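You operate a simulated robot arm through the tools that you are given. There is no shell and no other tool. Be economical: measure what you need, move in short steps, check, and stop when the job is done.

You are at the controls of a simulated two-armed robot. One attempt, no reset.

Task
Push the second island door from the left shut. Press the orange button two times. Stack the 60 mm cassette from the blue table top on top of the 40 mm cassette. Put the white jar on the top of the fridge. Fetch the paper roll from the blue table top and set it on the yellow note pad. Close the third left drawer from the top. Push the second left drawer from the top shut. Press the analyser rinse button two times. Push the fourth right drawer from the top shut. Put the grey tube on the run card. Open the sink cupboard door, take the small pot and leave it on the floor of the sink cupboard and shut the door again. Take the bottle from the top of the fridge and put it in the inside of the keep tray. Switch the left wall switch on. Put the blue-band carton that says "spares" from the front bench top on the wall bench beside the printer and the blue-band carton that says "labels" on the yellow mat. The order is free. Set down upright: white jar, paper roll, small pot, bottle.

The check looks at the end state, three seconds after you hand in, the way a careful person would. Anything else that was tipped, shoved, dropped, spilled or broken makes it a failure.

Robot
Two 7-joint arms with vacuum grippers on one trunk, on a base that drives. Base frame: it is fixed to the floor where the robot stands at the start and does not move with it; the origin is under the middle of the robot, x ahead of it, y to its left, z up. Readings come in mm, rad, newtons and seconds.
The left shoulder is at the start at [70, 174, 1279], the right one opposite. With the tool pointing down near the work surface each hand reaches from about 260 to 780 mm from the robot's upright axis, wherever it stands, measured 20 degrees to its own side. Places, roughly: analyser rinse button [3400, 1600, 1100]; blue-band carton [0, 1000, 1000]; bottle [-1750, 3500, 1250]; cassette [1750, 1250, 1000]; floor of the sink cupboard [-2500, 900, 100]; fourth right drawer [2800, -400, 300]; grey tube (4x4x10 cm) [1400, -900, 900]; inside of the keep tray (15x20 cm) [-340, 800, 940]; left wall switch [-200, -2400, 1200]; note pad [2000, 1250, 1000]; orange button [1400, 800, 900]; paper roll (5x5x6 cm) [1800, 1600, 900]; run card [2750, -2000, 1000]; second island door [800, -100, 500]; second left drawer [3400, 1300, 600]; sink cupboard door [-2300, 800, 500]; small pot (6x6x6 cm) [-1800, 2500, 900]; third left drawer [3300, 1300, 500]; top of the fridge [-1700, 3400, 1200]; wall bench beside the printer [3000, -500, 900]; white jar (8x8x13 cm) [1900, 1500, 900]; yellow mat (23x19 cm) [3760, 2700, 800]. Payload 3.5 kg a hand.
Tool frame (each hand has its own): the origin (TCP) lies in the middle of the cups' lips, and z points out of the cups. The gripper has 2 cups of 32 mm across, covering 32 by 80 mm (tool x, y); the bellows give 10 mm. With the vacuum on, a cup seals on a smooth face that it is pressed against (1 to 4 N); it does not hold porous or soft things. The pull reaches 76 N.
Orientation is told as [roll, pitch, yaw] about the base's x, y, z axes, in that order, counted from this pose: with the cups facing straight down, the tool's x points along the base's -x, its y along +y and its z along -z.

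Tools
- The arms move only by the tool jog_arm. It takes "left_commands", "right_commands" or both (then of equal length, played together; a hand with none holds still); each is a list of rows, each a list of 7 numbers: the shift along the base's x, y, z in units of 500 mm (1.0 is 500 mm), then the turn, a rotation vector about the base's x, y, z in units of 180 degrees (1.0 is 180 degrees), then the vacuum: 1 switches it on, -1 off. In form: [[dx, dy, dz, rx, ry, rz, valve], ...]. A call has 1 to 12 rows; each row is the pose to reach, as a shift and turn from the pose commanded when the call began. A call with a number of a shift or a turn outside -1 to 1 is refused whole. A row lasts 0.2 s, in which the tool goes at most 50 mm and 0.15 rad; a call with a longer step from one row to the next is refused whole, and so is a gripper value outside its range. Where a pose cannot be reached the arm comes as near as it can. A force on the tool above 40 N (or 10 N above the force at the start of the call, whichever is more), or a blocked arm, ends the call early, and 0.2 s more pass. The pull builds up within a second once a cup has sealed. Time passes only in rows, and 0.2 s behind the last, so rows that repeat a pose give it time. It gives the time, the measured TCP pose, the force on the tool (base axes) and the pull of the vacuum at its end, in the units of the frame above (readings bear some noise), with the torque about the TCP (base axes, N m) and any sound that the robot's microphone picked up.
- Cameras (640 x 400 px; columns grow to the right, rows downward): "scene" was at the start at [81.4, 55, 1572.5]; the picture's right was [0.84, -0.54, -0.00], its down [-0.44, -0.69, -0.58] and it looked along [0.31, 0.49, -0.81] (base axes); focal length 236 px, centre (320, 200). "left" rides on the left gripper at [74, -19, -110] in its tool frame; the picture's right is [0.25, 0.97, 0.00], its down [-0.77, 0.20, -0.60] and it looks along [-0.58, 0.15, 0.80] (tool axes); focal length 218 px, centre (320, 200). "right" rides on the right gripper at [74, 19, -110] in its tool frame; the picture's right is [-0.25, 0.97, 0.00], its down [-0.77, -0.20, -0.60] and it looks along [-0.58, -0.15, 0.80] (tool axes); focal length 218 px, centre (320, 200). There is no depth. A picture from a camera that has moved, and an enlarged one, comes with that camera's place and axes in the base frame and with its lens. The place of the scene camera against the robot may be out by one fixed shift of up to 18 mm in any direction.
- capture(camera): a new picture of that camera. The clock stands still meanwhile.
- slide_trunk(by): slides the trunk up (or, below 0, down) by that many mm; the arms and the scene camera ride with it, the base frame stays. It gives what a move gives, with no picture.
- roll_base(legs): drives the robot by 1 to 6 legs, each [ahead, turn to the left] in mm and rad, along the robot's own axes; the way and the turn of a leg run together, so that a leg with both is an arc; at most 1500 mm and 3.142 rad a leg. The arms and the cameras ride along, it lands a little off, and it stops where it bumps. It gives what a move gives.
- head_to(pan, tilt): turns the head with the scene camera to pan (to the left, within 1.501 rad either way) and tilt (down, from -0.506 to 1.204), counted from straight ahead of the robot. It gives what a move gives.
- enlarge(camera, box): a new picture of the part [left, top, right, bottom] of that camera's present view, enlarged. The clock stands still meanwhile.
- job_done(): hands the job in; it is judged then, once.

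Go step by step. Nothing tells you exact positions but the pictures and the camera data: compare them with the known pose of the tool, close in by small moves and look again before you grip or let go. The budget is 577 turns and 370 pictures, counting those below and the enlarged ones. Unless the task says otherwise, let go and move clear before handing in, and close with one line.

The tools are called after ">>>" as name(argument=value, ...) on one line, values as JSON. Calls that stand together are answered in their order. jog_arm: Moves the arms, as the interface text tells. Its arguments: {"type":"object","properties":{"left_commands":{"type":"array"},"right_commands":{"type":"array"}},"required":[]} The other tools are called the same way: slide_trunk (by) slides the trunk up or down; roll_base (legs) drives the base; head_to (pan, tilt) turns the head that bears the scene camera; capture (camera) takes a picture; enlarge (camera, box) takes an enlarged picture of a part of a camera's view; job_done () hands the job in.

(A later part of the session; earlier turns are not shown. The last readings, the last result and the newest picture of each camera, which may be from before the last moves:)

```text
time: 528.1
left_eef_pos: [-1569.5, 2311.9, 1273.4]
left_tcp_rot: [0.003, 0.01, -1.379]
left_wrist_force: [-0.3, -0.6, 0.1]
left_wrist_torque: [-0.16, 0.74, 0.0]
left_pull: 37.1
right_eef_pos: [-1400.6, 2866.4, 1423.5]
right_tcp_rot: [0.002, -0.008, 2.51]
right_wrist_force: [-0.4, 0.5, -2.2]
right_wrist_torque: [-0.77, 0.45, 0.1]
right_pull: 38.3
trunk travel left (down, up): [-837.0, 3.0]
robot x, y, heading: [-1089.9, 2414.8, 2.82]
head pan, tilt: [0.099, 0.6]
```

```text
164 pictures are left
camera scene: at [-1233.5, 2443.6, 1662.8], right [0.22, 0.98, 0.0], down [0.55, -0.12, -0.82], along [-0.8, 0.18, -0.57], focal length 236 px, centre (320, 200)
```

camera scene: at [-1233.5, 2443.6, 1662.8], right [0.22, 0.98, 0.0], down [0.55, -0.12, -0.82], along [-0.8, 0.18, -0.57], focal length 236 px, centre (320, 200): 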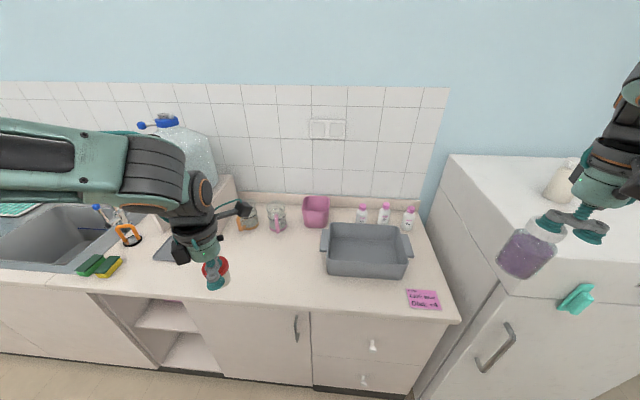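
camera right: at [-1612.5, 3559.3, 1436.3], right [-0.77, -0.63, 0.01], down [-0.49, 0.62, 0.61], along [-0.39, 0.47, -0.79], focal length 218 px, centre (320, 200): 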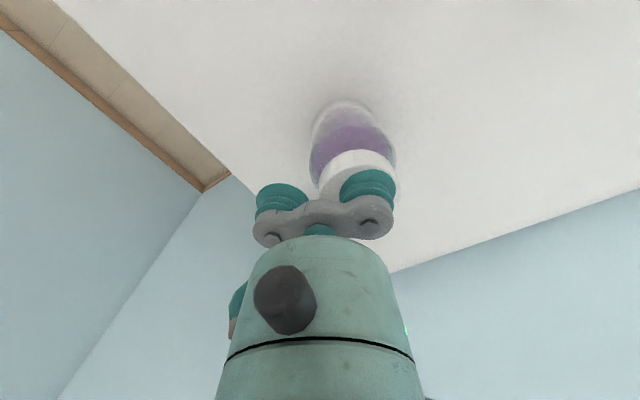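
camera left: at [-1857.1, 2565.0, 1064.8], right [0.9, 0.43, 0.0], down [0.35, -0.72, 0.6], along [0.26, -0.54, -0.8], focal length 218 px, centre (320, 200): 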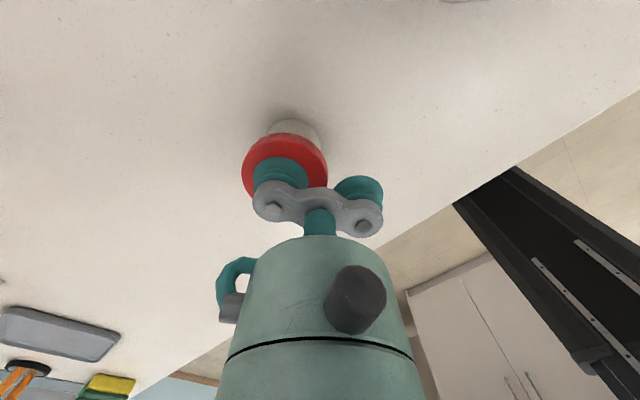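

The pot is in hand. Next I'll carry the bottle to the keep tray, approaching the front bench from its left side.

>>> roll_base(legs=[[0, 1.893], [1240, 0], [0, 1.276]])

>>> head_to(pan=0, tilt=0.65)

>>> capture(camera="scene")

```text
time: 542.0
left_eef_pos: [-626.9, 1279.4, 1274.6]
left_tcp_rot: [-0.002, 0.01, 1.77]
left_wrist_force: [0.4, 0.0, -1.1]
left_wrist_torque: [0.19, -0.89, -0.03]
left_pull: 38.2
right_eef_pos: [-790.6, 723.6, 1424.4]
right_tcp_rot: [0.004, -0.009, -0.624]
right_wrist_force: [-0.1, -0.7, -1.6]
right_wrist_torque: [0.75, -0.45, 0.11]
right_pull: 37.8
trunk travel left (down, up): [-837.0, 3.0]
robot x, y, heading: [-1102.7, 1172.0, -0.319]
head pan, tilt: [0.099, 0.6]
```

```text
time: 542.7
left_eef_pos: [-626.5, 1279.9, 1274.6]
left_tcp_rot: [-0.002, 0.011, 1.768]
left_wrist_force: [-0.4, 0.2, -0.2]
left_wrist_torque: [0.19, -0.87, 0.04]
left_pull: 37.5
right_eef_pos: [-791.2, 723.3, 1424.7]
right_tcp_rot: [0.003, -0.009, -0.625]
right_wrist_force: [0.7, -0.8, -1.6]
right_wrist_torque: [0.74, -0.42, 0.05]
right_pull: 38.0
trunk travel left (down, up): [-837.0, 3.0]
robot x, y, heading: [-1100.0, 1175.0, -0.315]
head pan, tilt: [0.0, 0.649]
```

```text
163 pictures are left
camera scene: at [-981.1, 1125.2, 1658.8], right [-0.31, -0.95, 0.0], down [-0.57, 0.19, -0.8], along [0.76, -0.25, -0.6], focal length 236 px, centre (320, 200)
```

scene: 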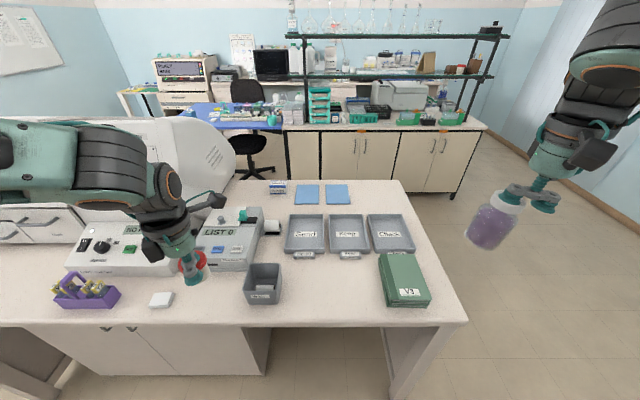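

>>> roll_base(legs=[[130, 0]])

>>> capture(camera="scene")

```text
time: 544.0
left_eef_pos: [-506.7, 1239.8, 1276.3]
left_tcp_rot: [-0.004, 0.012, 1.77]
left_wrist_force: [-0.4, -1.3, -0.7]
left_wrist_torque: [0.2, -0.88, -0.02]
left_pull: 38.4
right_eef_pos: [-671.4, 683.8, 1426.0]
right_tcp_rot: [0.006, -0.01, -0.623]
right_wrist_force: [0.8, 0.4, -1.0]
right_wrist_torque: [0.73, -0.45, 0.09]
right_pull: 37.7
trunk travel left (down, up): [-837.0, 3.0]
robot x, y, heading: [-981.3, 1135.1, -0.317]
head pan, tilt: [0.0, 0.649]
```

```text
162 pictures are left
camera scene: at [-862.0, 1086.7, 1659.1], right [-0.31, -0.95, 0.0], down [-0.57, 0.19, -0.8], along [0.76, -0.25, -0.6], focal length 236 px, centre (320, 200)
```

scene: 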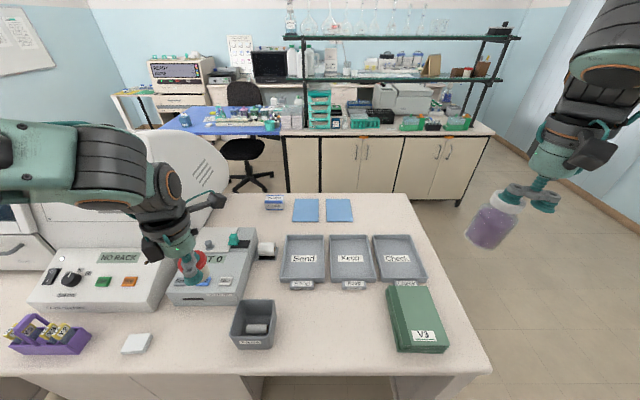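

>>> jog_arm(left_commands=[[0, 0, 0.08, 0, 0, 0, 1], [0, 0, 0.16, 0, 0, 0, 1], [0, 0, 0.24, 0, 0, 0, 1], [0, 0, 0.24, 0, 0, 0, 1], [0, 0, 0.24, 0, 0, 0, 1], [0, 0, 0.24, 0, 0, 0, 1], [0, 0, 0.24, 0, 0, 0, 1], [0, 0, 0.24, 0, 0, 0, 1]], right_commands=[[0.078, 0.021, -0.03, 0, 0, 0, 1], [0.156, 0.042, -0.06, 0, 0, 0, 1], [0.234, 0.063, -0.09, 0, 0, 0, 1], [0.312, 0.084, -0.13, 0, 0, 0, 1], [0.39, 0.105, -0.17, 0, 0, 0, 1], [0.468, 0.126, -0.21, 0, 0, 0, 1], [0.546, 0.147, -0.25, 0, 0, 0, 1], [0.624, 0.168, -0.29, 0, 0, 0, 1]])

>>> slide_trunk(by=-130)

>>> capture(camera="scene")

>>> capture(camera="right")

```text
time: 545.8
left_eef_pos: [-501.5, 1240.0, 1393.1]
left_tcp_rot: [0.001, 0.012, 1.769]
left_wrist_force: [-0.2, 0.3, -1.3]
left_wrist_torque: [0.19, -0.87, 0.02]
left_pull: 37.9
right_eef_pos: [-353.3, 767.3, 1277.8]
right_tcp_rot: [0.001, -0.006, -0.625]
right_wrist_force: [0.0, -0.2, -1.8]
right_wrist_torque: [0.76, -0.46, 0.08]
right_pull: 38.2
trunk travel left (down, up): [-837.0, 3.0]
robot x, y, heading: [-982.7, 1132.8, -0.313]
head pan, tilt: [0.0, 0.649]
```

```text
time: 547.4
left_eef_pos: [-504.6, 1239.3, 1263.6]
left_tcp_rot: [-0.002, 0.01, 1.77]
left_wrist_force: [0.7, -0.1, -1.7]
left_wrist_torque: [0.2, -0.92, -0.02]
left_pull: 37.7
right_eef_pos: [-356.2, 767.1, 1150.7]
right_tcp_rot: [0.002, -0.009, -0.625]
right_wrist_force: [-0.1, -0.5, -1.5]
right_wrist_torque: [0.79, -0.4, 0.09]
right_pull: 37.7
trunk travel left (down, up): [-707.0, 133.0]
robot x, y, heading: [-983.7, 1136.0, -0.312]
head pan, tilt: [0.0, 0.649]
```

```text
161 pictures are left
camera scene: at [-859.3, 1085.8, 1528.9], right [-0.31, -0.95, 0.0], down [-0.57, 0.19, -0.8], along [0.76, -0.25, -0.6], focal length 236 px, centre (320, 200)
```

scene: 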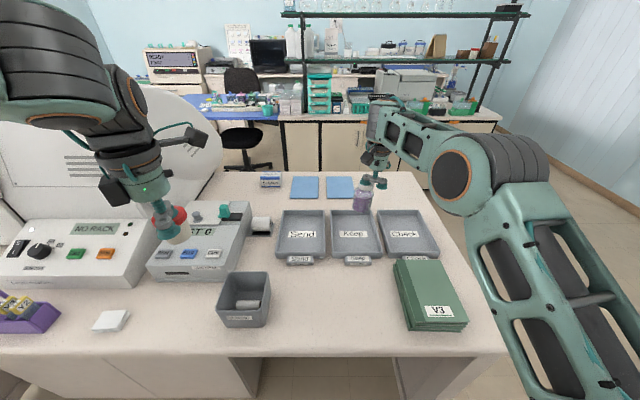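

```text
160 pictures are left
camera right: at [-406.3, 827.3, 1258.7], right [0.77, 0.64, 0.01], down [0.5, -0.61, 0.61], along [0.39, -0.47, -0.79], focal length 218 px, centre (320, 200)
```

right: 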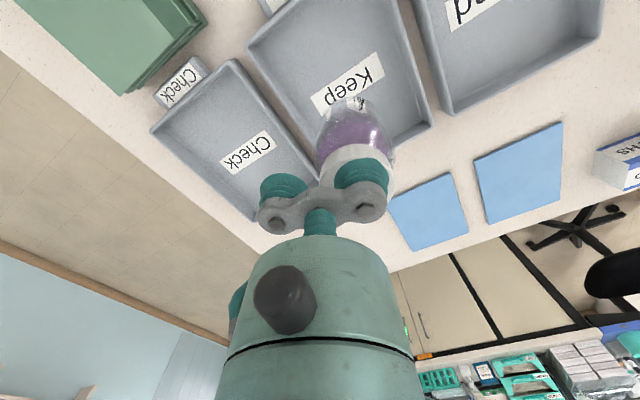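

>>> jog_arm(right_commands=[[-0.003, 0.025, -0.04, 0, 0, 0, 1], [-0.006, 0.05, -0.08, 0, 0, 0, 1], [-0.006, 0.05, -0.13, 0, 0, 0, 1]])

>>> capture(camera="right")

>>> enlarge(camera="scene", box=[270, 150, 430, 270])

```text
time: 548.2
left_eef_pos: [-504.5, 1239.2, 1264.7]
left_tcp_rot: [-0.001, 0.011, 1.771]
left_wrist_force: [0.5, 0.3, 0.4]
left_wrist_torque: [0.23, -0.88, 0.02]
left_pull: 37.6
right_eef_pos: [-358.4, 792.0, 1084.7]
right_tcp_rot: [0.004, -0.007, -0.625]
right_wrist_force: [0.8, 0.0, -2.1]
right_wrist_torque: [0.77, -0.46, 0.06]
right_pull: 37.8
trunk travel left (down, up): [-707.0, 133.0]
robot x, y, heading: [-981.6, 1136.2, -0.314]
head pan, tilt: [0.0, 0.649]
```

```text
159 pictures are left
camera right: at [-408.1, 851.6, 1193.4], right [0.77, 0.64, 0.01], down [0.5, -0.61, 0.61], along [0.39, -0.47, -0.79], focal length 218 px, centre (320, 200)
```

right: 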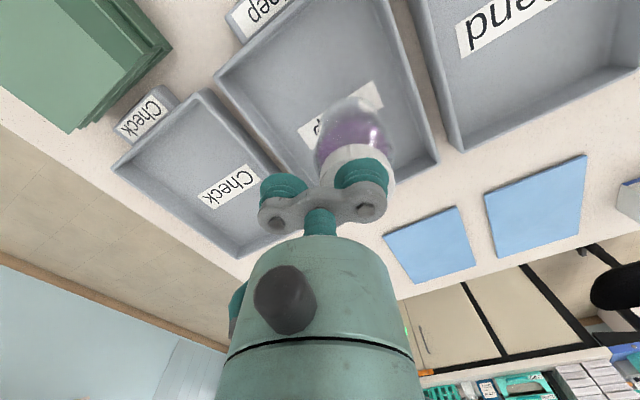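

```text
3.33 times, centred on (350, 210) of scene
camera zoom: at [-858.1, 1084.9, 1528.7], right [-0.31, -0.95, 0.0], down [-0.58, 0.19, -0.8], along [0.76, -0.25, -0.61], focal length 787 px, centre (220, 167)
```

zoom: 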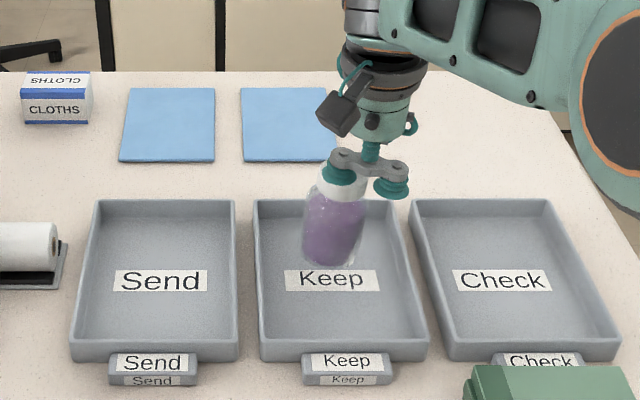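

>>> jog_arm(right_commands=[[0, 0, -0.03, 0, 0, 0, 1], [0, 0, -0.05, 0, 0, 0, 1], [0, 0, -0.065, 0, 0, 0, 1], [0, 0, -0.075, 0, 0, 0, 1]])

>>> jog_arm(right_commands=[[0, 0, -0.006, 0, 0, 0, 1], [0, 0, -0.012, 0, 0, 0, 1], [0, 0, -0.016, 0, 0, 0, 1]])

```text
time: 549.2
left_eef_pos: [-505.4, 1239.3, 1264.4]
left_tcp_rot: [-0.002, 0.007, 1.77]
left_wrist_force: [0.8, 0.0, -0.9]
left_wrist_torque: [0.19, -0.88, 0.02]
left_pull: 38.1
right_eef_pos: [-359.6, 792.1, 1046.0]
right_tcp_rot: [0.004, -0.01, -0.625]
right_wrist_force: [-0.3, -0.7, -1.9]
right_wrist_torque: [0.75, -0.46, 0.04]
right_pull: 38.0
trunk travel left (down, up): [-707.0, 133.0]
robot x, y, heading: [-984.0, 1133.7, -0.318]
head pan, tilt: [0.0, 0.649]
```

```text
time: 550.0
left_eef_pos: [-508.3, 1241.9, 1266.0]
left_tcp_rot: [-0.003, 0.016, 1.768]
left_wrist_force: [-0.5, 0.5, 0.1]
left_wrist_torque: [0.14, -0.87, 0.02]
left_pull: 37.6
right_eef_pos: [-358.9, 794.4, 1043.0]
right_tcp_rot: [0.005, -0.014, -0.625]
right_wrist_force: [3.1, 1.4, 25.6]
right_wrist_torque: [0.91, -0.72, 0.08]
right_pull: 37.7
trunk travel left (down, up): [-707.0, 133.0]
robot x, y, heading: [-980.6, 1138.5, -0.313]
head pan, tilt: [0.0, 0.649]
```

Bottle is on the tray floor. Release and lift.

>>> jog_arm(right_commands=[[0, 0, 0.006, 0, 0, 0, -1], [0, 0, 0.01, 0, 0, 0, -1], [0, 0, 0.014, 0, 0, 0, -1], [0, 0, 0.018, 0, 0, 0, -1], [0, 0, 0.04, 0, 0, 0, -1], [0, 0, 0.12, 0, 0, 0, -1], [0, 0, 0.2, 0, 0, 0, -1], [-0.03, 0.0, 0.28, 0, 0, 0, -1], [-0.09, 0, 0.35, 0, 0, 0, -1]])

>>> enlarge(camera="scene", box=[270, 150, 430, 270])

```text
time: 552.0
left_eef_pos: [-508.4, 1240.4, 1265.2]
left_tcp_rot: [-0.005, 0.013, 1.769]
left_wrist_force: [-0.4, 0.3, -1.0]
left_wrist_torque: [0.15, -0.88, 0.04]
left_pull: 37.4
right_eef_pos: [-407.3, 794.1, 1214.9]
right_tcp_rot: [0.004, -0.009, -0.625]
right_wrist_force: [-0.1, -1.1, -0.6]
right_wrist_torque: [-0.01, -0.01, 0.0]
right_pull: 0.1
trunk travel left (down, up): [-707.0, 133.0]
robot x, y, heading: [-983.2, 1135.9, -0.313]
head pan, tilt: [0.0, 0.649]
```

```text
3.33 times, centred on (350, 210) of scene
camera zoom: at [-862.7, 1086.5, 1529.1], right [-0.31, -0.95, 0.0], down [-0.57, 0.19, -0.8], along [0.76, -0.25, -0.6], focal length 787 px, centre (220, 167)
```

zoom: 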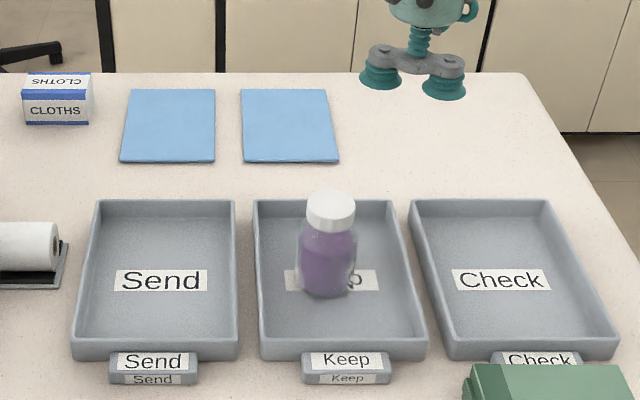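

The bottle stands in the Keep tray. I'll retract and head for the sink cupboard.

>>> jog_arm(right_commands=[[-0.08, -0.02, 0.04, 0, 0, 0, -1], [-0.16, -0.04, 0.08, 0, 0, 0, -1], [-0.24, -0.06, 0.12, 0, 0, 0, -1], [-0.32, -0.08, 0.16, 0, 0, 0, -1], [-0.4, -0.11, 0.2, 0, 0, 0, -1], [-0.46, -0.14, 0.24, 0, 0, 0, -1], [-0.5, -0.15, 0.24, 0, 0, 0, -1]])

>>> roll_base(legs=[[-280, 0], [0, -1.55], [620, 0], [0, -1.57]])

>>> head_to(pan=0, tilt=0.6)

>>> capture(camera="scene")

```text
time: 553.6
left_eef_pos: [-505.1, 1239.8, 1264.6]
left_tcp_rot: [-0.003, 0.009, 1.77]
left_wrist_force: [-0.5, -0.6, -0.7]
left_wrist_torque: [0.16, -0.87, 0.03]
left_pull: 37.8
right_eef_pos: [-656.3, 716.5, 1333.9]
right_tcp_rot: [0.006, -0.01, -0.625]
right_wrist_force: [0.1, -0.6, -0.8]
right_wrist_torque: [0.04, -0.05, 0.04]
right_pull: 0.0
trunk travel left (down, up): [-707.0, 133.0]
robot x, y, heading: [-982.2, 1131.2, -0.317]
head pan, tilt: [0.0, 0.649]
```

```text
time: 566.2
left_eef_pos: [-1899.0, 502.5, 1264.8]
left_tcp_rot: [-0.002, 0.012, -1.339]
left_wrist_force: [-0.1, 0.0, -0.9]
left_wrist_torque: [-0.24, 0.87, 0.02]
left_pull: 37.7
right_eef_pos: [-1766.2, 1027.1, 1334.2]
right_tcp_rot: [0.002, -0.009, 2.548]
right_wrist_force: [-0.3, 0.1, -0.4]
right_wrist_torque: [0.02, 0.03, -0.03]
right_pull: 0.1
trunk travel left (down, up): [-707.0, 133.0]
robot x, y, heading: [-1424.8, 624.4, 2.858]
head pan, tilt: [0.0, 0.649]
```

```text
time: 566.8
left_eef_pos: [-1898.9, 502.3, 1264.9]
left_tcp_rot: [-0.003, 0.011, -1.341]
left_wrist_force: [0.4, -0.1, -0.9]
left_wrist_torque: [-0.2, 0.88, 0.01]
left_pull: 38.1
right_eef_pos: [-1765.7, 1027.4, 1333.6]
right_tcp_rot: [0.004, -0.009, 2.548]
right_wrist_force: [0.6, 0.6, 0.4]
right_wrist_torque: [-0.03, 0.0, 0.02]
right_pull: 0.0
trunk travel left (down, up): [-707.0, 133.0]
robot x, y, heading: [-1423.1, 622.8, 2.856]
head pan, tilt: [0.0, 0.6]
```

```text
156 pictures are left
camera scene: at [-1566.4, 654.0, 1533.1], right [0.28, 0.96, 0.0], down [0.54, -0.16, -0.82], along [-0.79, 0.23, -0.57], focal length 236 px, centre (320, 200)
```

scene: 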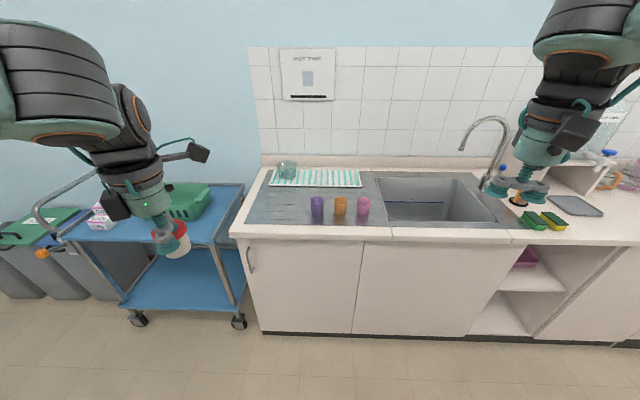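

The sink cupboard's left door has its handle on the left and hinges on the right. I'll stand slightly left of it, clear of the swing, and pull it open by suction with the right hand.

>>> roll_base(legs=[[0, 0.906], [400, 0], [0, -0.914]])

>>> head_to(pan=-0.1, tilt=0.8)

>>> capture(camera="scene")

```text
time: 574.0
left_eef_pos: [-2225.2, 274.1, 1264.6]
left_tcp_rot: [0.0, 0.01, -1.351]
left_wrist_force: [-0.2, 0.6, 0.3]
left_wrist_torque: [-0.18, 0.88, 0.0]
left_pull: 37.6
right_eef_pos: [-2085.6, 799.6, 1334.6]
right_tcp_rot: [0.004, -0.008, 2.539]
right_wrist_force: [-0.2, 0.5, -0.4]
right_wrist_torque: [0.02, -0.03, 0.03]
right_pull: 0.0
trunk travel left (down, up): [-707.0, 133.0]
robot x, y, heading: [-1748.4, 391.6, 2.844]
head pan, tilt: [0.0, 0.6]
```

```text
time: 574.7
left_eef_pos: [-2224.9, 275.0, 1264.6]
left_tcp_rot: [0.0, 0.011, -1.35]
left_wrist_force: [0.0, -0.3, -0.3]
left_wrist_torque: [-0.21, 0.84, 0.01]
left_pull: 38.1
right_eef_pos: [-2085.2, 800.1, 1334.2]
right_tcp_rot: [0.003, -0.008, 2.537]
right_wrist_force: [0.3, -0.4, 0.1]
right_wrist_torque: [-0.01, 0.02, -0.01]
right_pull: 0.1
trunk travel left (down, up): [-707.0, 133.0]
robot x, y, heading: [-1751.8, 391.1, 2.849]
head pan, tilt: [-0.099, 0.799]
```

```text
155 pictures are left
camera scene: at [-1880.3, 429.0, 1516.3], right [0.38, 0.92, 0.0], down [0.66, -0.27, -0.7], along [-0.64, 0.27, -0.72], focal length 236 px, centre (320, 200)
```

scene: 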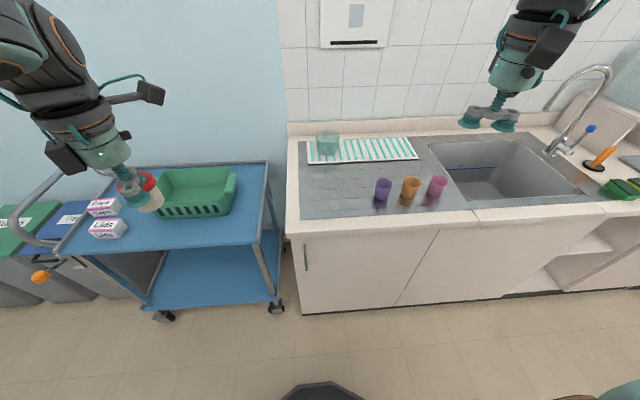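

>>> slide_trunk(by=-350)

>>> jog_arm(left_commands=[[0, 0, 0.08, 0, 0, 0, 1], [0, 0, 0.16, 0, 0, 0, 1], [0, 0, 0.24, 0, 0, 0, 1], [0.02, 0, 0.3, 0, 0, 0, 1], [0.02, 0, 0.3, 0, 0, 0, 1]], right_commands=[[0.02, -0.06, -0.04, 0, 0, 0.025, -1], [0.03, -0.12, -0.1, 0, 0, 0.05, -1], [0.04, -0.18, -0.17, 0, 0, 0.075, -1], [0.04, -0.24, -0.24, 0, 0, 0.099, -1], [0.04, -0.3, -0.31, 0, 0, 0.099, -1]])

>>> capture(camera="scene")

```text
time: 578.1
left_eef_pos: [-2225.4, 274.9, 915.1]
left_tcp_rot: [-0.001, 0.011, -1.351]
left_wrist_force: [-0.2, -0.3, -0.8]
left_wrist_torque: [-0.16, 0.87, -0.04]
left_pull: 37.9
right_eef_pos: [-2084.5, 799.2, 982.8]
right_tcp_rot: [0.003, -0.008, 2.538]
right_wrist_force: [0.6, -0.3, 0.3]
right_wrist_torque: [-0.02, -0.02, 0.0]
right_pull: 0.2
trunk travel left (down, up): [-357.0, 483.0]
robot x, y, heading: [-1747.7, 384.7, 2.852]
head pan, tilt: [-0.099, 0.799]
```

```text
time: 579.3
left_eef_pos: [-2215.4, 267.2, 1066.3]
left_tcp_rot: [0.006, 0.033, -1.353]
left_wrist_force: [0.2, -0.6, 0.2]
left_wrist_torque: [-0.15, 0.87, 0.03]
left_pull: 37.8
left hand out of reach, approached as far as the arm can: row 3
right_eef_pos: [-2067.5, 645.2, 829.0]
right_tcp_rot: [-0.001, -0.01, 2.851]
right_wrist_force: [0.3, -1.0, 0.0]
right_wrist_torque: [0.05, 0.04, -0.01]
right_pull: 0.0
trunk travel left (down, up): [-357.0, 483.0]
robot x, y, heading: [-1745.9, 390.2, 2.847]
head pan, tilt: [-0.099, 0.799]
```

```text
154 pictures are left
camera scene: at [-1881.0, 423.0, 1166.5], right [0.38, 0.92, 0.01], down [0.66, -0.27, -0.7], along [-0.64, 0.27, -0.72], focal length 236 px, centre (320, 200)
```

scene: 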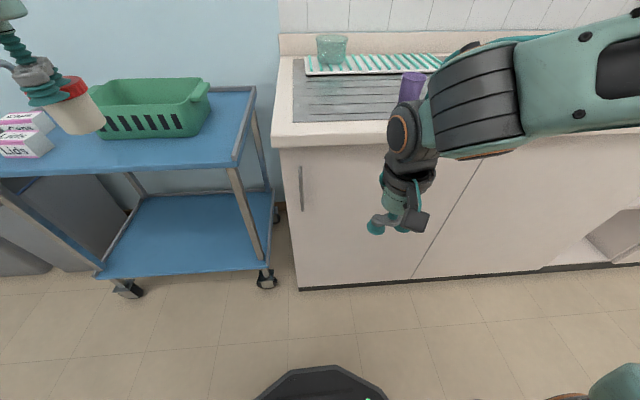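

>>> jog_arm(right_commands=[[0.02, 0, -0.04, 0.012, 0.04, 0, -1], [0.02, 0, -0.08, 0.024, 0.08, 0, -1], [0.0, -0.01, -0.12, 0.036, 0.12, 0, -1], [-0.02, -0.02, -0.16, 0.048, 0.16, 0, -1], [-0.05, -0.03, -0.2, 0.06, 0.2, 0, -1], [-0.08, -0.04, -0.24, 0.072, 0.239, 0, -1], [-0.11, -0.045, -0.28, 0.084, 0.279, 0, -1], [-0.14, -0.05, -0.32, 0.096, 0.319, 0, -1], [-0.17, -0.055, -0.36, 0.108, 0.359, 0, -1], [-0.2, -0.06, -0.4, 0.12, 0.399, 0, -1], [-0.24, -0.07, -0.44, 0.132, 0.439, 0, -1], [-0.284, -0.076, -0.458, 0.1445, 0.4785, 0, -1]])

>>> capture(camera="right")

>>> capture(camera="scene")

```text
time: 581.9
left_eef_pos: [-2213.3, 271.5, 1067.2]
left_tcp_rot: [0.007, 0.027, -1.354]
left_wrist_force: [-1.0, -0.7, -0.7]
left_wrist_torque: [-0.22, 0.81, 0.02]
left_pull: 37.7
right_eef_pos: [-2320.9, 654.5, 634.9]
right_tcp_rot: [-0.166, -1.475, 3.03]
right_wrist_force: [56.3, -11.9, 23.9]
right_wrist_torque: [-0.18, -0.46, 0.17]
right_pull: 0.1
right hand out of reach, approached as far as the arm can: row 3, 4, 5, 6, 7, 8, 9, 10, 11, 12
trunk travel left (down, up): [-357.0, 483.0]
robot x, y, heading: [-1748.2, 389.6, 2.84]
head pan, tilt: [-0.099, 0.799]
stopped in row 12 (right hand): the force on the tool passed its limit at 175 N (the readings are from after the stop); the commanded pose is now the measured one
```

```text
153 pictures are left
camera right: at [-2214.1, 605.9, 571.2], right [-0.29, -0.93, 0.24], down [0.56, 0.04, 0.83], along [-0.78, 0.37, 0.51], focal length 218 px, centre (320, 200)
```

right: 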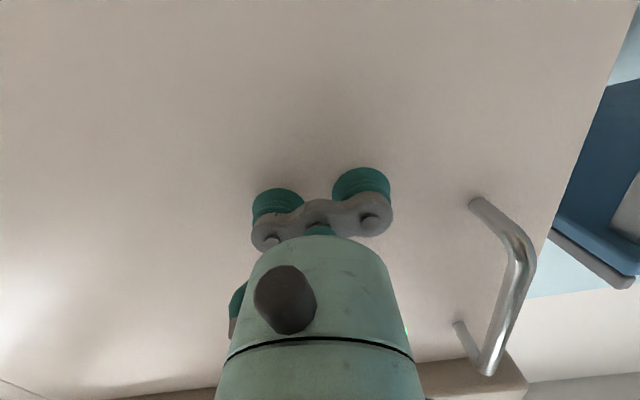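

```text
152 pictures are left
camera scene: at [-1875.9, 427.3, 1167.2], right [0.39, 0.92, 0.0], down [0.66, -0.28, -0.7], along [-0.65, 0.27, -0.71], focal length 236 px, centre (320, 200)
```

scene: 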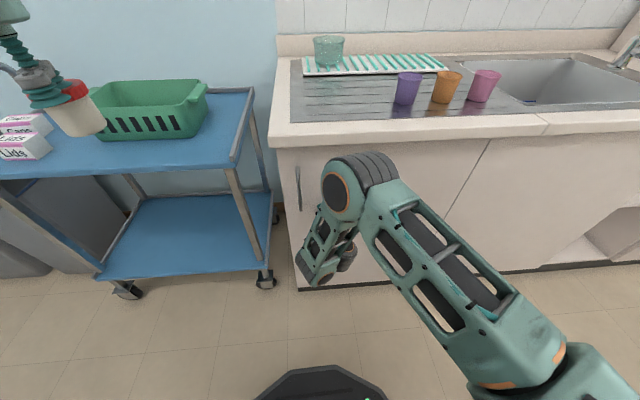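

The arm overshot and the cups are already pressed against the door, nearly square. I'll switch the vacuum on and ease off.

>>> jog_arm(right_commands=[[0.004, 0, 0, 0, 0, 0, 1], [0.008, 0, 0, 0, 0, 0, 1], [0.008, 0, 0, 0, 0, 0, 1], [0.008, 0, 0, 0, 0, 0, 1]])

```text
time: 582.9
left_eef_pos: [-2210.9, 271.3, 1066.9]
left_tcp_rot: [0.006, 0.025, -1.349]
left_wrist_force: [0.3, 0.3, -0.2]
left_wrist_torque: [-0.21, 0.87, 0.02]
left_pull: 38.0
right_eef_pos: [-2320.1, 654.7, 634.9]
right_tcp_rot: [-0.126, -1.476, 2.988]
right_wrist_force: [58.9, -13.0, 0.8]
right_wrist_torque: [1.0, -0.21, 0.24]
right_pull: 75.3
right hand out of reach, approached as far as the arm can: row 2, 3, 4
trunk travel left (down, up): [-357.0, 483.0]
robot x, y, heading: [-1752.0, 386.3, 2.85]
head pan, tilt: [-0.099, 0.799]
```

Both cups hold the door (75 N). I'll draw it open gently by reversing the base.

>>> roll_base(legs=[[-40, 0]])

>>> roll_base(legs=[[-40, 0]])

>>> capture(camera="scene")

```text
time: 583.7
left_eef_pos: [-2176.0, 262.8, 1066.0]
left_tcp_rot: [0.008, 0.024, -1.352]
left_wrist_force: [0.7, 0.1, -0.1]
left_wrist_torque: [-0.22, 0.89, 0.02]
left_pull: 38.0
right_eef_pos: [-2285.8, 646.7, 635.2]
right_tcp_rot: [-0.113, -1.478, 2.97]
right_wrist_force: [2.4, 17.9, 12.8]
right_wrist_torque: [-0.41, 0.07, 0.98]
right_pull: 75.5
trunk travel left (down, up): [-357.0, 483.0]
robot x, y, heading: [-1713.5, 379.3, 2.845]
head pan, tilt: [-0.099, 0.799]
```

```text
time: 584.6
left_eef_pos: [-2137.2, 251.6, 1066.8]
left_tcp_rot: [0.009, 0.022, -1.35]
left_wrist_force: [0.0, 0.5, -0.7]
left_wrist_torque: [-0.25, 0.87, 0.05]
left_pull: 37.4
right_eef_pos: [-2248.5, 635.9, 634.8]
right_tcp_rot: [-0.11, -1.474, 2.969]
right_wrist_force: [5.6, 29.6, 5.5]
right_wrist_torque: [0.25, 0.2, 0.44]
right_pull: 74.5
trunk travel left (down, up): [-357.0, 483.0]
robot x, y, heading: [-1673.8, 368.2, 2.841]
head pan, tilt: [-0.099, 0.799]
```

```text
151 pictures are left
camera scene: at [-1801.6, 409.2, 1166.3], right [0.39, 0.92, 0.0], down [0.66, -0.28, -0.7], along [-0.64, 0.27, -0.72], focal length 236 px, centre (320, 200)
```

scene: 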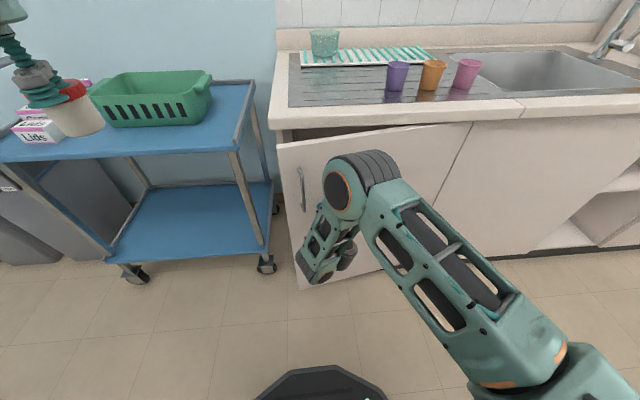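

The door is opening. I'll ease the hand sideways to follow the arc and keep reversing.

>>> jog_arm(right_commands=[[0.007, 0.023, 0, 0, 0, 0.03, 1], [0.014, 0.04, 0, 0, 0, 0.05, 1]])

>>> roll_base(legs=[[-40, 0]])

```text
time: 585.1
left_eef_pos: [-2139.1, 245.6, 1065.1]
left_tcp_rot: [0.012, 0.025, -1.346]
left_wrist_force: [-0.4, -0.9, 0.1]
left_wrist_torque: [-0.2, 0.89, 0.04]
left_pull: 38.1
right_eef_pos: [-2246.0, 636.6, 633.8]
right_tcp_rot: [-0.104, -1.475, 3.085]
right_wrist_force: [-2.1, -15.5, 5.8]
right_wrist_torque: [0.79, 0.0, 0.37]
right_pull: 75.2
trunk travel left (down, up): [-357.0, 483.0]
robot x, y, heading: [-1671.5, 362.7, 2.856]
head pan, tilt: [-0.099, 0.799]
stopped in row 2 (right hand): the force on the tool passed its limit at 46 N (the readings are from after the stop); the commanded pose is now the measured one
```

```text
time: 586.0
left_eef_pos: [-2100.3, 237.3, 1066.2]
left_tcp_rot: [0.011, 0.023, -1.342]
left_wrist_force: [-0.5, -0.2, -0.5]
left_wrist_torque: [-0.21, 0.88, 0.01]
left_pull: 37.7
right_eef_pos: [-2206.8, 629.2, 631.2]
right_tcp_rot: [-0.078, -1.473, 3.056]
right_wrist_force: [2.1, 33.0, 6.2]
right_wrist_torque: [0.15, 0.04, 0.34]
right_pull: 75.6
trunk travel left (down, up): [-357.0, 483.0]
robot x, y, heading: [-1637.2, 355.9, 2.849]
head pan, tilt: [-0.099, 0.799]
```

The gap is about 15 cm. I'll release, back off, and move left so the right hand can reach round the door's edge and push it open from inside.

>>> jog_arm(right_commands=[[0, 0, 0, 0, 0, 0, -1], [0, 0, 0, 0, 0, 0, -1], [0, 0, 0, 0, 0, 0, -1], [0, 0, 0, 0, 0, 0, -1]])

>>> roll_base(legs=[[-120, 0]])

>>> capture(camera="scene")

```text
time: 587.0
left_eef_pos: [-2100.9, 233.2, 1064.4]
left_tcp_rot: [0.011, 0.027, -1.341]
left_wrist_force: [-0.7, -0.7, -0.7]
left_wrist_torque: [-0.21, 0.86, 0.01]
left_pull: 37.3
right_eef_pos: [-2208.0, 627.9, 632.3]
right_tcp_rot: [-0.112, -1.471, 3.087]
right_wrist_force: [0.8, 0.8, -0.8]
right_wrist_torque: [0.01, 0.02, -0.01]
right_pull: 0.0
trunk travel left (down, up): [-357.0, 483.0]
robot x, y, heading: [-1634.5, 357.8, 2.848]
head pan, tilt: [-0.099, 0.799]
```

```text
time: 588.2
left_eef_pos: [-1986.8, 197.8, 1066.3]
left_tcp_rot: [0.012, 0.025, -1.34]
left_wrist_force: [0.4, 0.2, -1.2]
left_wrist_torque: [-0.21, 0.88, 0.02]
left_pull: 38.0
right_eef_pos: [-2092.1, 592.6, 633.1]
right_tcp_rot: [-0.114, -1.474, 3.091]
right_wrist_force: [0.3, 0.2, -0.2]
right_wrist_torque: [-0.01, -0.02, 0.05]
right_pull: 0.0
trunk travel left (down, up): [-357.0, 483.0]
robot x, y, heading: [-1523.9, 320.7, 2.852]
head pan, tilt: [-0.099, 0.799]
```

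```text
150 pictures are left
camera scene: at [-1649.5, 359.0, 1166.4], right [0.38, 0.92, 0.0], down [0.66, -0.27, -0.7], along [-0.65, 0.27, -0.72], focal length 236 px, centre (320, 200)
```

scene: 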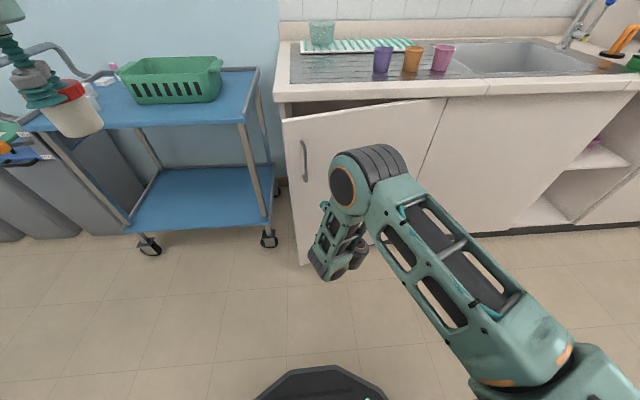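

>>> roll_base(legs=[[0, 0.96], [330, 0], [0, -0.96]])

>>> head_to(pan=-0.4, tilt=0.8)

>>> capture(camera="scene")

>>> capture(camera="right")

```text
time: 595.3
left_eef_pos: [-2247.7, -1.5, 1065.3]
left_tcp_rot: [0.016, 0.024, -1.343]
left_wrist_force: [0.2, -0.2, -0.4]
left_wrist_torque: [-0.21, 0.84, -0.01]
left_pull: 37.7
right_eef_pos: [-2353.2, 392.7, 632.0]
right_tcp_rot: [-0.109, -1.471, 3.084]
right_wrist_force: [0.6, -0.1, -0.6]
right_wrist_torque: [-0.02, -0.04, 0.0]
right_pull: 0.1
trunk travel left (down, up): [-357.0, 483.0]
robot x, y, heading: [-1781.4, 117.5, 2.842]
head pan, tilt: [-0.099, 0.799]
```

```text
time: 596.1
left_eef_pos: [-2248.6, -2.0, 1065.2]
left_tcp_rot: [0.015, 0.025, -1.343]
left_wrist_force: [-0.3, 0.5, 0.2]
left_wrist_torque: [-0.19, 0.87, 0.02]
left_pull: 37.9
right_eef_pos: [-2353.3, 392.8, 631.1]
right_tcp_rot: [-0.11, -1.472, 3.087]
right_wrist_force: [-0.5, 0.0, -0.1]
right_wrist_torque: [0.02, 0.0, -0.01]
right_pull: 0.0
trunk travel left (down, up): [-357.0, 483.0]
robot x, y, heading: [-1785.6, 118.2, 2.847]
head pan, tilt: [-0.4, 0.799]
```

```text
149 pictures are left
camera scene: at [-1898.2, 178.1, 1166.2], right [0.64, 0.77, 0.0], down [0.55, -0.46, -0.7], along [-0.54, 0.45, -0.72], focal length 236 px, centre (320, 200)
```

scene: 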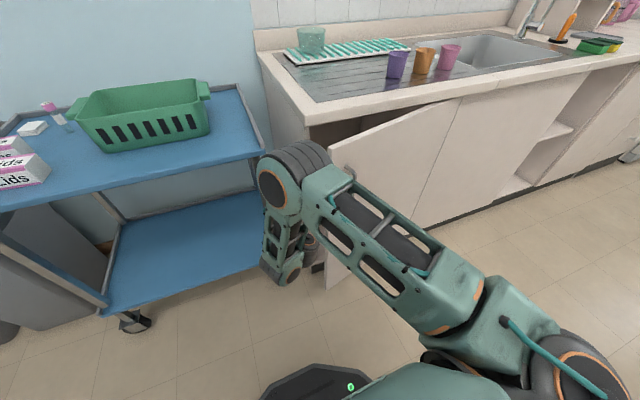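

```text
148 pictures are left
camera right: at [-2241.4, 355.6, 568.9], right [-0.19, -0.95, 0.24], down [0.55, 0.1, 0.83], along [-0.81, 0.29, 0.5], focal length 218 px, centre (320, 200)
```

right: 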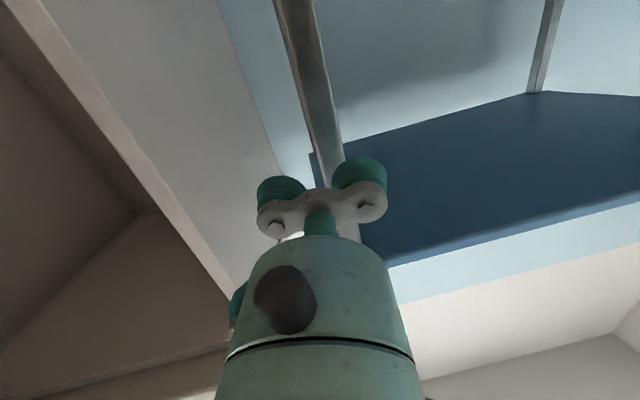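

The hand is past the door's free edge. I'll sweep it right to push the door open from inside.

>>> jog_arm(right_commands=[[0.023, 0.077, 0, 0, 0, 0, -1], [0.046, 0.153, 0, 0, 0, 0, -1], [0.07, 0.23, 0, 0, 0, 0, -1], [0.093, 0.306, 0, 0, 0, 0, -1], [0.116, 0.383, 0, 0, 0, 0, -1], [0.139, 0.46, 0, 0, 0, 0, -1], [0.162, 0.536, 0, 0, 0, 0, -1], [0.186, 0.613, 0, 0, 0, 0, -1]])

>>> capture(camera="scene")

```text
time: 596.9
left_eef_pos: [-2247.1, -2.7, 1064.6]
left_tcp_rot: [0.013, 0.027, -1.343]
left_wrist_force: [0.6, 0.3, -0.4]
left_wrist_torque: [-0.23, 0.86, 0.01]
left_pull: 38.2
right_eef_pos: [-2324.9, 484.4, 631.2]
right_tcp_rot: [0.001, -1.478, 2.992]
right_wrist_force: [-0.9, -9.9, 6.2]
right_wrist_torque: [0.18, -0.47, -0.77]
right_pull: 0.0
trunk travel left (down, up): [-357.0, 483.0]
robot x, y, heading: [-1781.7, 116.8, 2.849]
head pan, tilt: [-0.4, 0.799]
stopped in row 3 (right hand): the force on the tool passed its limit at 70 N (the readings are from after the stop); the commanded pose is now the measured one
```

```text
147 pictures are left
camera scene: at [-1898.3, 178.0, 1166.2], right [0.64, 0.77, 0.0], down [0.55, -0.46, -0.7], along [-0.54, 0.45, -0.72], focal length 236 px, centre (320, 200)
```

scene: 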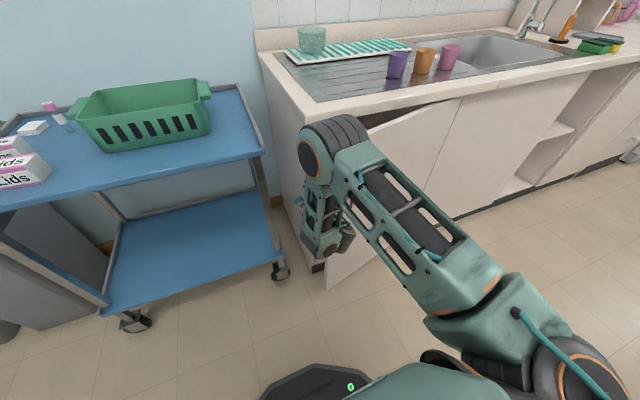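

>>> capture(camera="right")

>>> enlarge(camera="scene", box=[260, 90, 420, 300])

```text
146 pictures are left
camera right: at [-2213.2, 449.9, 568.7], right [-0.17, -0.95, 0.25], down [0.55, 0.12, 0.82], along [-0.82, 0.28, 0.51], focal length 218 px, centre (320, 200)
```

right: 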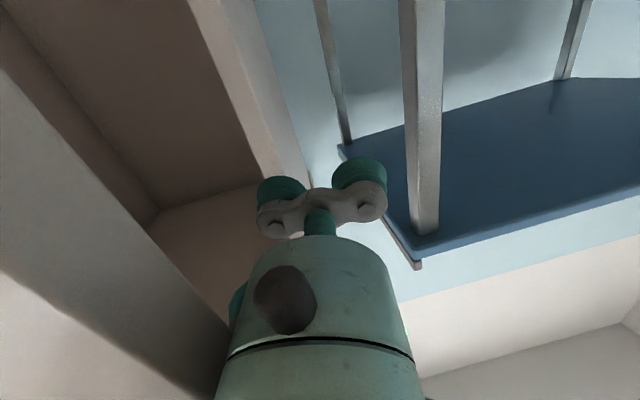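

```text
1.90 times, centred on (340, 195) of scene
camera zoom: at [-1898.3, 178.0, 1166.2], right [0.64, 0.77, 0.0], down [0.55, -0.46, -0.7], along [-0.54, 0.45, -0.72], focal length 450 px, centre (282, 210)
```

zoom: 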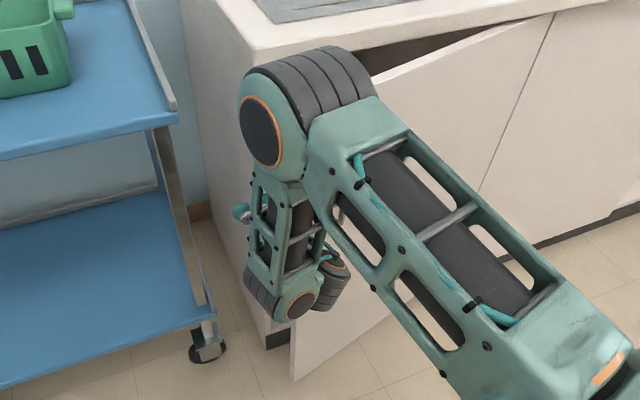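

The wrist meets the door edge rather than its inner face. I'll back out and instead dip the gripper vertically behind the door's top edge, then pull.

>>> jog_arm(right_commands=[[-0.012, -0.038, 0, 0, 0, 0, -1], [-0.023, -0.077, 0, 0, 0, 0, -1]])

>>> roll_base(legs=[[-260, 0]])

>>> jog_arm(right_commands=[[0.02, 0, 0.05, -0.012, -0.04, 0, -1], [0.04, 0, 0.1, -0.024, -0.08, 0, -1], [0.06, 0, 0.15, -0.036, -0.12, 0, -1], [0.08, 0, 0.2, -0.048, -0.16, 0, -1], [0.08, 0.02, 0.26, -0.06, -0.2, 0, -1], [0.08, 0.04, 0.32, -0.072, -0.239, 0, -1], [0.08, 0.06, 0.38, -0.084, -0.279, 0, -1], [0.08, 0.08, 0.44, -0.096, -0.319, 0, -1], [0.08, 0.1, 0.5, -0.108, -0.359, 0, -1], [0.08, 0.12, 0.56, -0.12, -0.399, 0, -1], [0.08, 0.14, 0.62, -0.132, -0.435, 0, -1], [0.08, 0.16, 0.66, -0.138, -0.455, 0, -1]])

>>> capture(camera="scene")

```text
time: 597.5
left_eef_pos: [-2248.3, -2.0, 1063.2]
left_tcp_rot: [0.013, 0.025, -1.341]
left_wrist_force: [0.6, 0.2, 0.0]
left_wrist_torque: [-0.2, 0.9, -0.01]
left_pull: 37.5
right_eef_pos: [-2335.0, 447.7, 631.7]
right_tcp_rot: [-0.009, -1.475, 2.999]
right_wrist_force: [0.1, -1.1, 0.7]
right_wrist_torque: [-0.01, -0.03, 0.02]
right_pull: 0.1
trunk travel left (down, up): [-357.0, 483.0]
robot x, y, heading: [-1777.6, 118.6, 2.846]
head pan, tilt: [-0.4, 0.799]
```

```text
time: 599.3
left_eef_pos: [-2000.4, -76.6, 1065.1]
left_tcp_rot: [0.013, 0.026, -1.345]
left_wrist_force: [-0.3, -0.1, 0.0]
left_wrist_torque: [-0.2, 0.86, 0.04]
left_pull: 38.0
right_eef_pos: [-2087.5, 374.8, 632.3]
right_tcp_rot: [-0.006, -1.477, 2.993]
right_wrist_force: [-0.2, 0.7, -0.7]
right_wrist_torque: [0.0, -0.04, -0.01]
right_pull: 0.0
trunk travel left (down, up): [-357.0, 483.0]
robot x, y, heading: [-1536.6, 44.3, 2.845]
head pan, tilt: [-0.4, 0.799]
```

```text
time: 601.9
left_eef_pos: [-2000.7, -76.8, 1063.9]
left_tcp_rot: [0.013, 0.025, -1.344]
left_wrist_force: [0.6, -0.8, -0.4]
left_wrist_torque: [-0.2, 0.85, 0.04]
left_pull: 38.0
right_eef_pos: [-2048.6, 453.4, 961.8]
right_tcp_rot: [0.14, 0.017, 2.86]
right_wrist_force: [0.1, -0.4, -0.9]
right_wrist_torque: [0.0, 0.0, 0.01]
right_pull: 0.0
trunk travel left (down, up): [-357.0, 483.0]
robot x, y, heading: [-1532.5, 45.3, 2.846]
head pan, tilt: [-0.4, 0.799]
```

```text
144 pictures are left
camera scene: at [-1651.6, 103.6, 1166.2], right [0.64, 0.77, 0.0], down [0.55, -0.46, -0.7], along [-0.54, 0.45, -0.72], focal length 236 px, centre (320, 200)
```

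scene: 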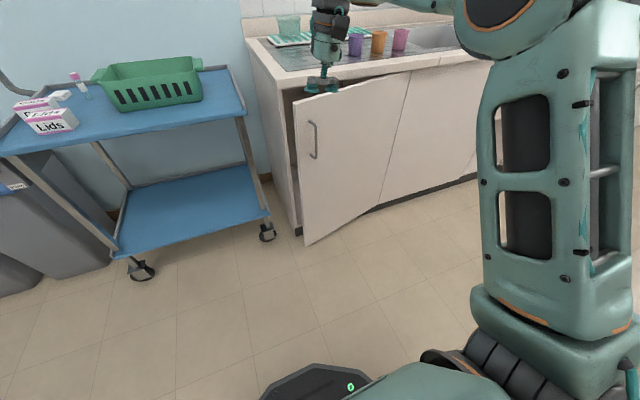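

The door has about a 9 cm gap. I'll repeat the suction pull with the hand turned to match the door's angle. First I'll restore the forward-facing hand pose.

>>> jog_arm(right_commands=[[0, -0.02, -0.04, 0.006, 0.02, 0, -1], [0, -0.04, -0.1, 0.018, 0.056, 0, -1], [0, -0.06, -0.16, 0.03, 0.096, 0, -1], [0, -0.08, -0.22, 0.042, 0.136, 0, -1], [0, -0.1, -0.28, 0.054, 0.176, 0, -1], [0, -0.12, -0.34, 0.066, 0.216, 0, -1], [0, -0.14, -0.4, 0.078, 0.255, 0, -1], [0, -0.16, -0.46, 0.09, 0.295, 0, -1], [-0.02, -0.16, -0.51, 0.102, 0.335, 0, -1], [-0.04, -0.16, -0.56, 0.114, 0.375, 0, -1], [-0.06, -0.16, -0.61, 0.126, 0.415, 0, -1], [-0.08, -0.16, -0.66, 0.138, 0.455, 0, -1]])

>>> capture(camera="scene")

```text
time: 604.5
left_eef_pos: [-2001.3, -75.4, 1064.2]
left_tcp_rot: [0.015, 0.026, -1.344]
left_wrist_force: [0.0, 0.2, 0.1]
left_wrist_torque: [-0.17, 0.85, 0.0]
left_pull: 37.7
right_eef_pos: [-2088.5, 375.7, 631.3]
right_tcp_rot: [-0.001, -1.479, 2.991]
right_wrist_force: [0.0, -0.4, -0.5]
right_wrist_torque: [0.04, 0.02, 0.0]
right_pull: 0.0
trunk travel left (down, up): [-357.0, 483.0]
robot x, y, heading: [-1535.7, 41.1, 2.848]
head pan, tilt: [-0.4, 0.799]
```

```text
143 pictures are left
camera scene: at [-1652.2, 103.6, 1166.2], right [0.64, 0.77, 0.0], down [0.55, -0.46, -0.7], along [-0.53, 0.45, -0.72], focal length 236 px, centre (320, 200)
```

scene: 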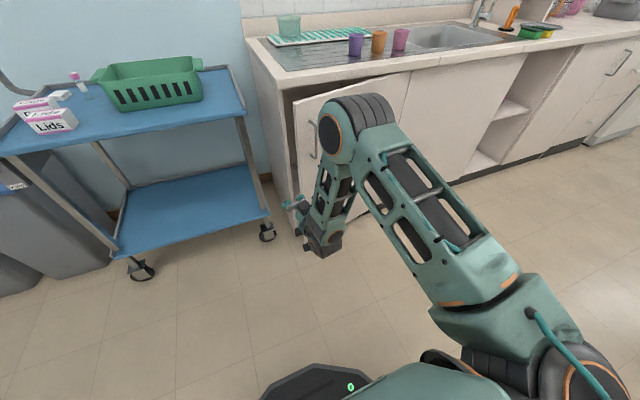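

>>> roll_base(legs=[[0, -1.1], [350, 0], [0, 1.284]])

>>> head_to(pan=0.0, tilt=0.8)

>>> capture(camera="scene")

>>> capture(camera="right")

```text
time: 612.8
left_eef_pos: [-2032.3, 188.5, 1064.7]
left_tcp_rot: [0.014, 0.027, -1.166]
left_wrist_force: [0.0, 0.0, 0.1]
left_wrist_torque: [-0.33, 0.85, 0.04]
left_pull: 37.2
right_eef_pos: [-2196.6, 616.3, 631.4]
right_tcp_rot: [-0.007, -1.476, -3.11]
right_wrist_force: [-0.1, 0.8, 0.6]
right_wrist_torque: [0.01, -0.01, 0.0]
right_pull: 0.0
trunk travel left (down, up): [-357.0, 483.0]
robot x, y, heading: [-1596.0, 392.4, 3.025]
head pan, tilt: [-0.4, 0.799]
```

```text
time: 613.6
left_eef_pos: [-2031.3, 189.8, 1063.7]
left_tcp_rot: [0.015, 0.026, -1.165]
left_wrist_force: [-0.9, -0.4, -1.3]
left_wrist_torque: [-0.37, 0.82, 0.03]
left_pull: 37.9
right_eef_pos: [-2197.8, 616.6, 632.2]
right_tcp_rot: [-0.001, -1.478, -3.114]
right_wrist_force: [-0.1, -0.6, 0.5]
right_wrist_torque: [0.0, -0.02, 0.0]
right_pull: 0.0
trunk travel left (down, up): [-357.0, 483.0]
robot x, y, heading: [-1591.6, 388.9, 3.02]
head pan, tilt: [0.0, 0.799]
```

```text
142 pictures are left
camera scene: at [-1730.5, 399.5, 1166.2], right [0.12, 0.99, 0.0], down [0.71, -0.08, -0.7], along [-0.69, 0.08, -0.72], focal length 236 px, centre (320, 200)
```

scene: 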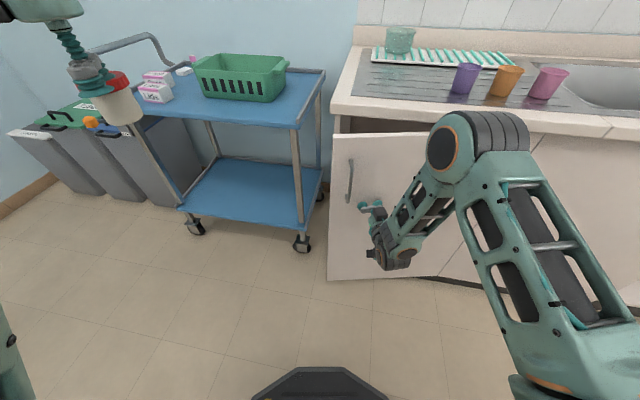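

```text
141 pictures are left
camera right: at [-2081.3, 601.8, 568.7], right [0.0, -0.97, 0.25], down [0.52, 0.21, 0.82], along [-0.85, 0.13, 0.51], focal length 218 px, centre (320, 200)
```

right: 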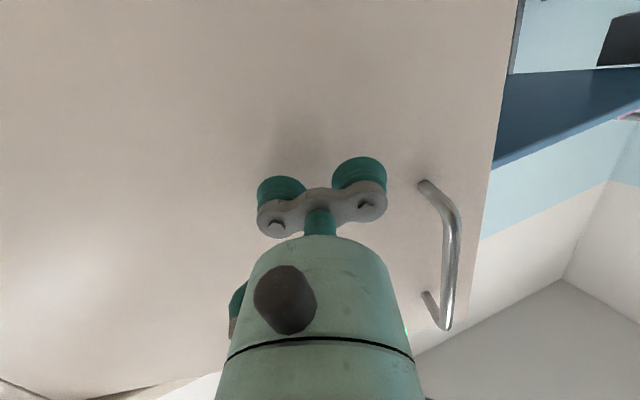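

Well aligned beside the handle. Advancing onto the door with vacuum on.

>>> jog_arm(right_commands=[[-0.03, 0, 0, 0, 0, 0, 1], [-0.06, 0, 0, 0, 0, 0, 1], [-0.08, 0, 0, 0, 0, 0, 1], [-0.1, 0, 0, 0, 0, 0, 1]])

```text
time: 614.6
left_eef_pos: [-2032.7, 189.2, 1063.5]
left_tcp_rot: [0.015, 0.023, -1.166]
left_wrist_force: [-0.3, 0.5, -0.1]
left_wrist_torque: [-0.34, 0.79, 0.02]
left_pull: 37.6
right_eef_pos: [-2247.5, 615.2, 631.0]
right_tcp_rot: [0.008, -1.473, -3.123]
right_wrist_force: [0.9, -2.2, -16.0]
right_wrist_torque: [-1.19, 0.53, -0.72]
right_pull: 75.4
trunk travel left (down, up): [-357.0, 483.0]
robot x, y, heading: [-1594.1, 389.6, 3.026]
head pan, tilt: [0.0, 0.799]
```

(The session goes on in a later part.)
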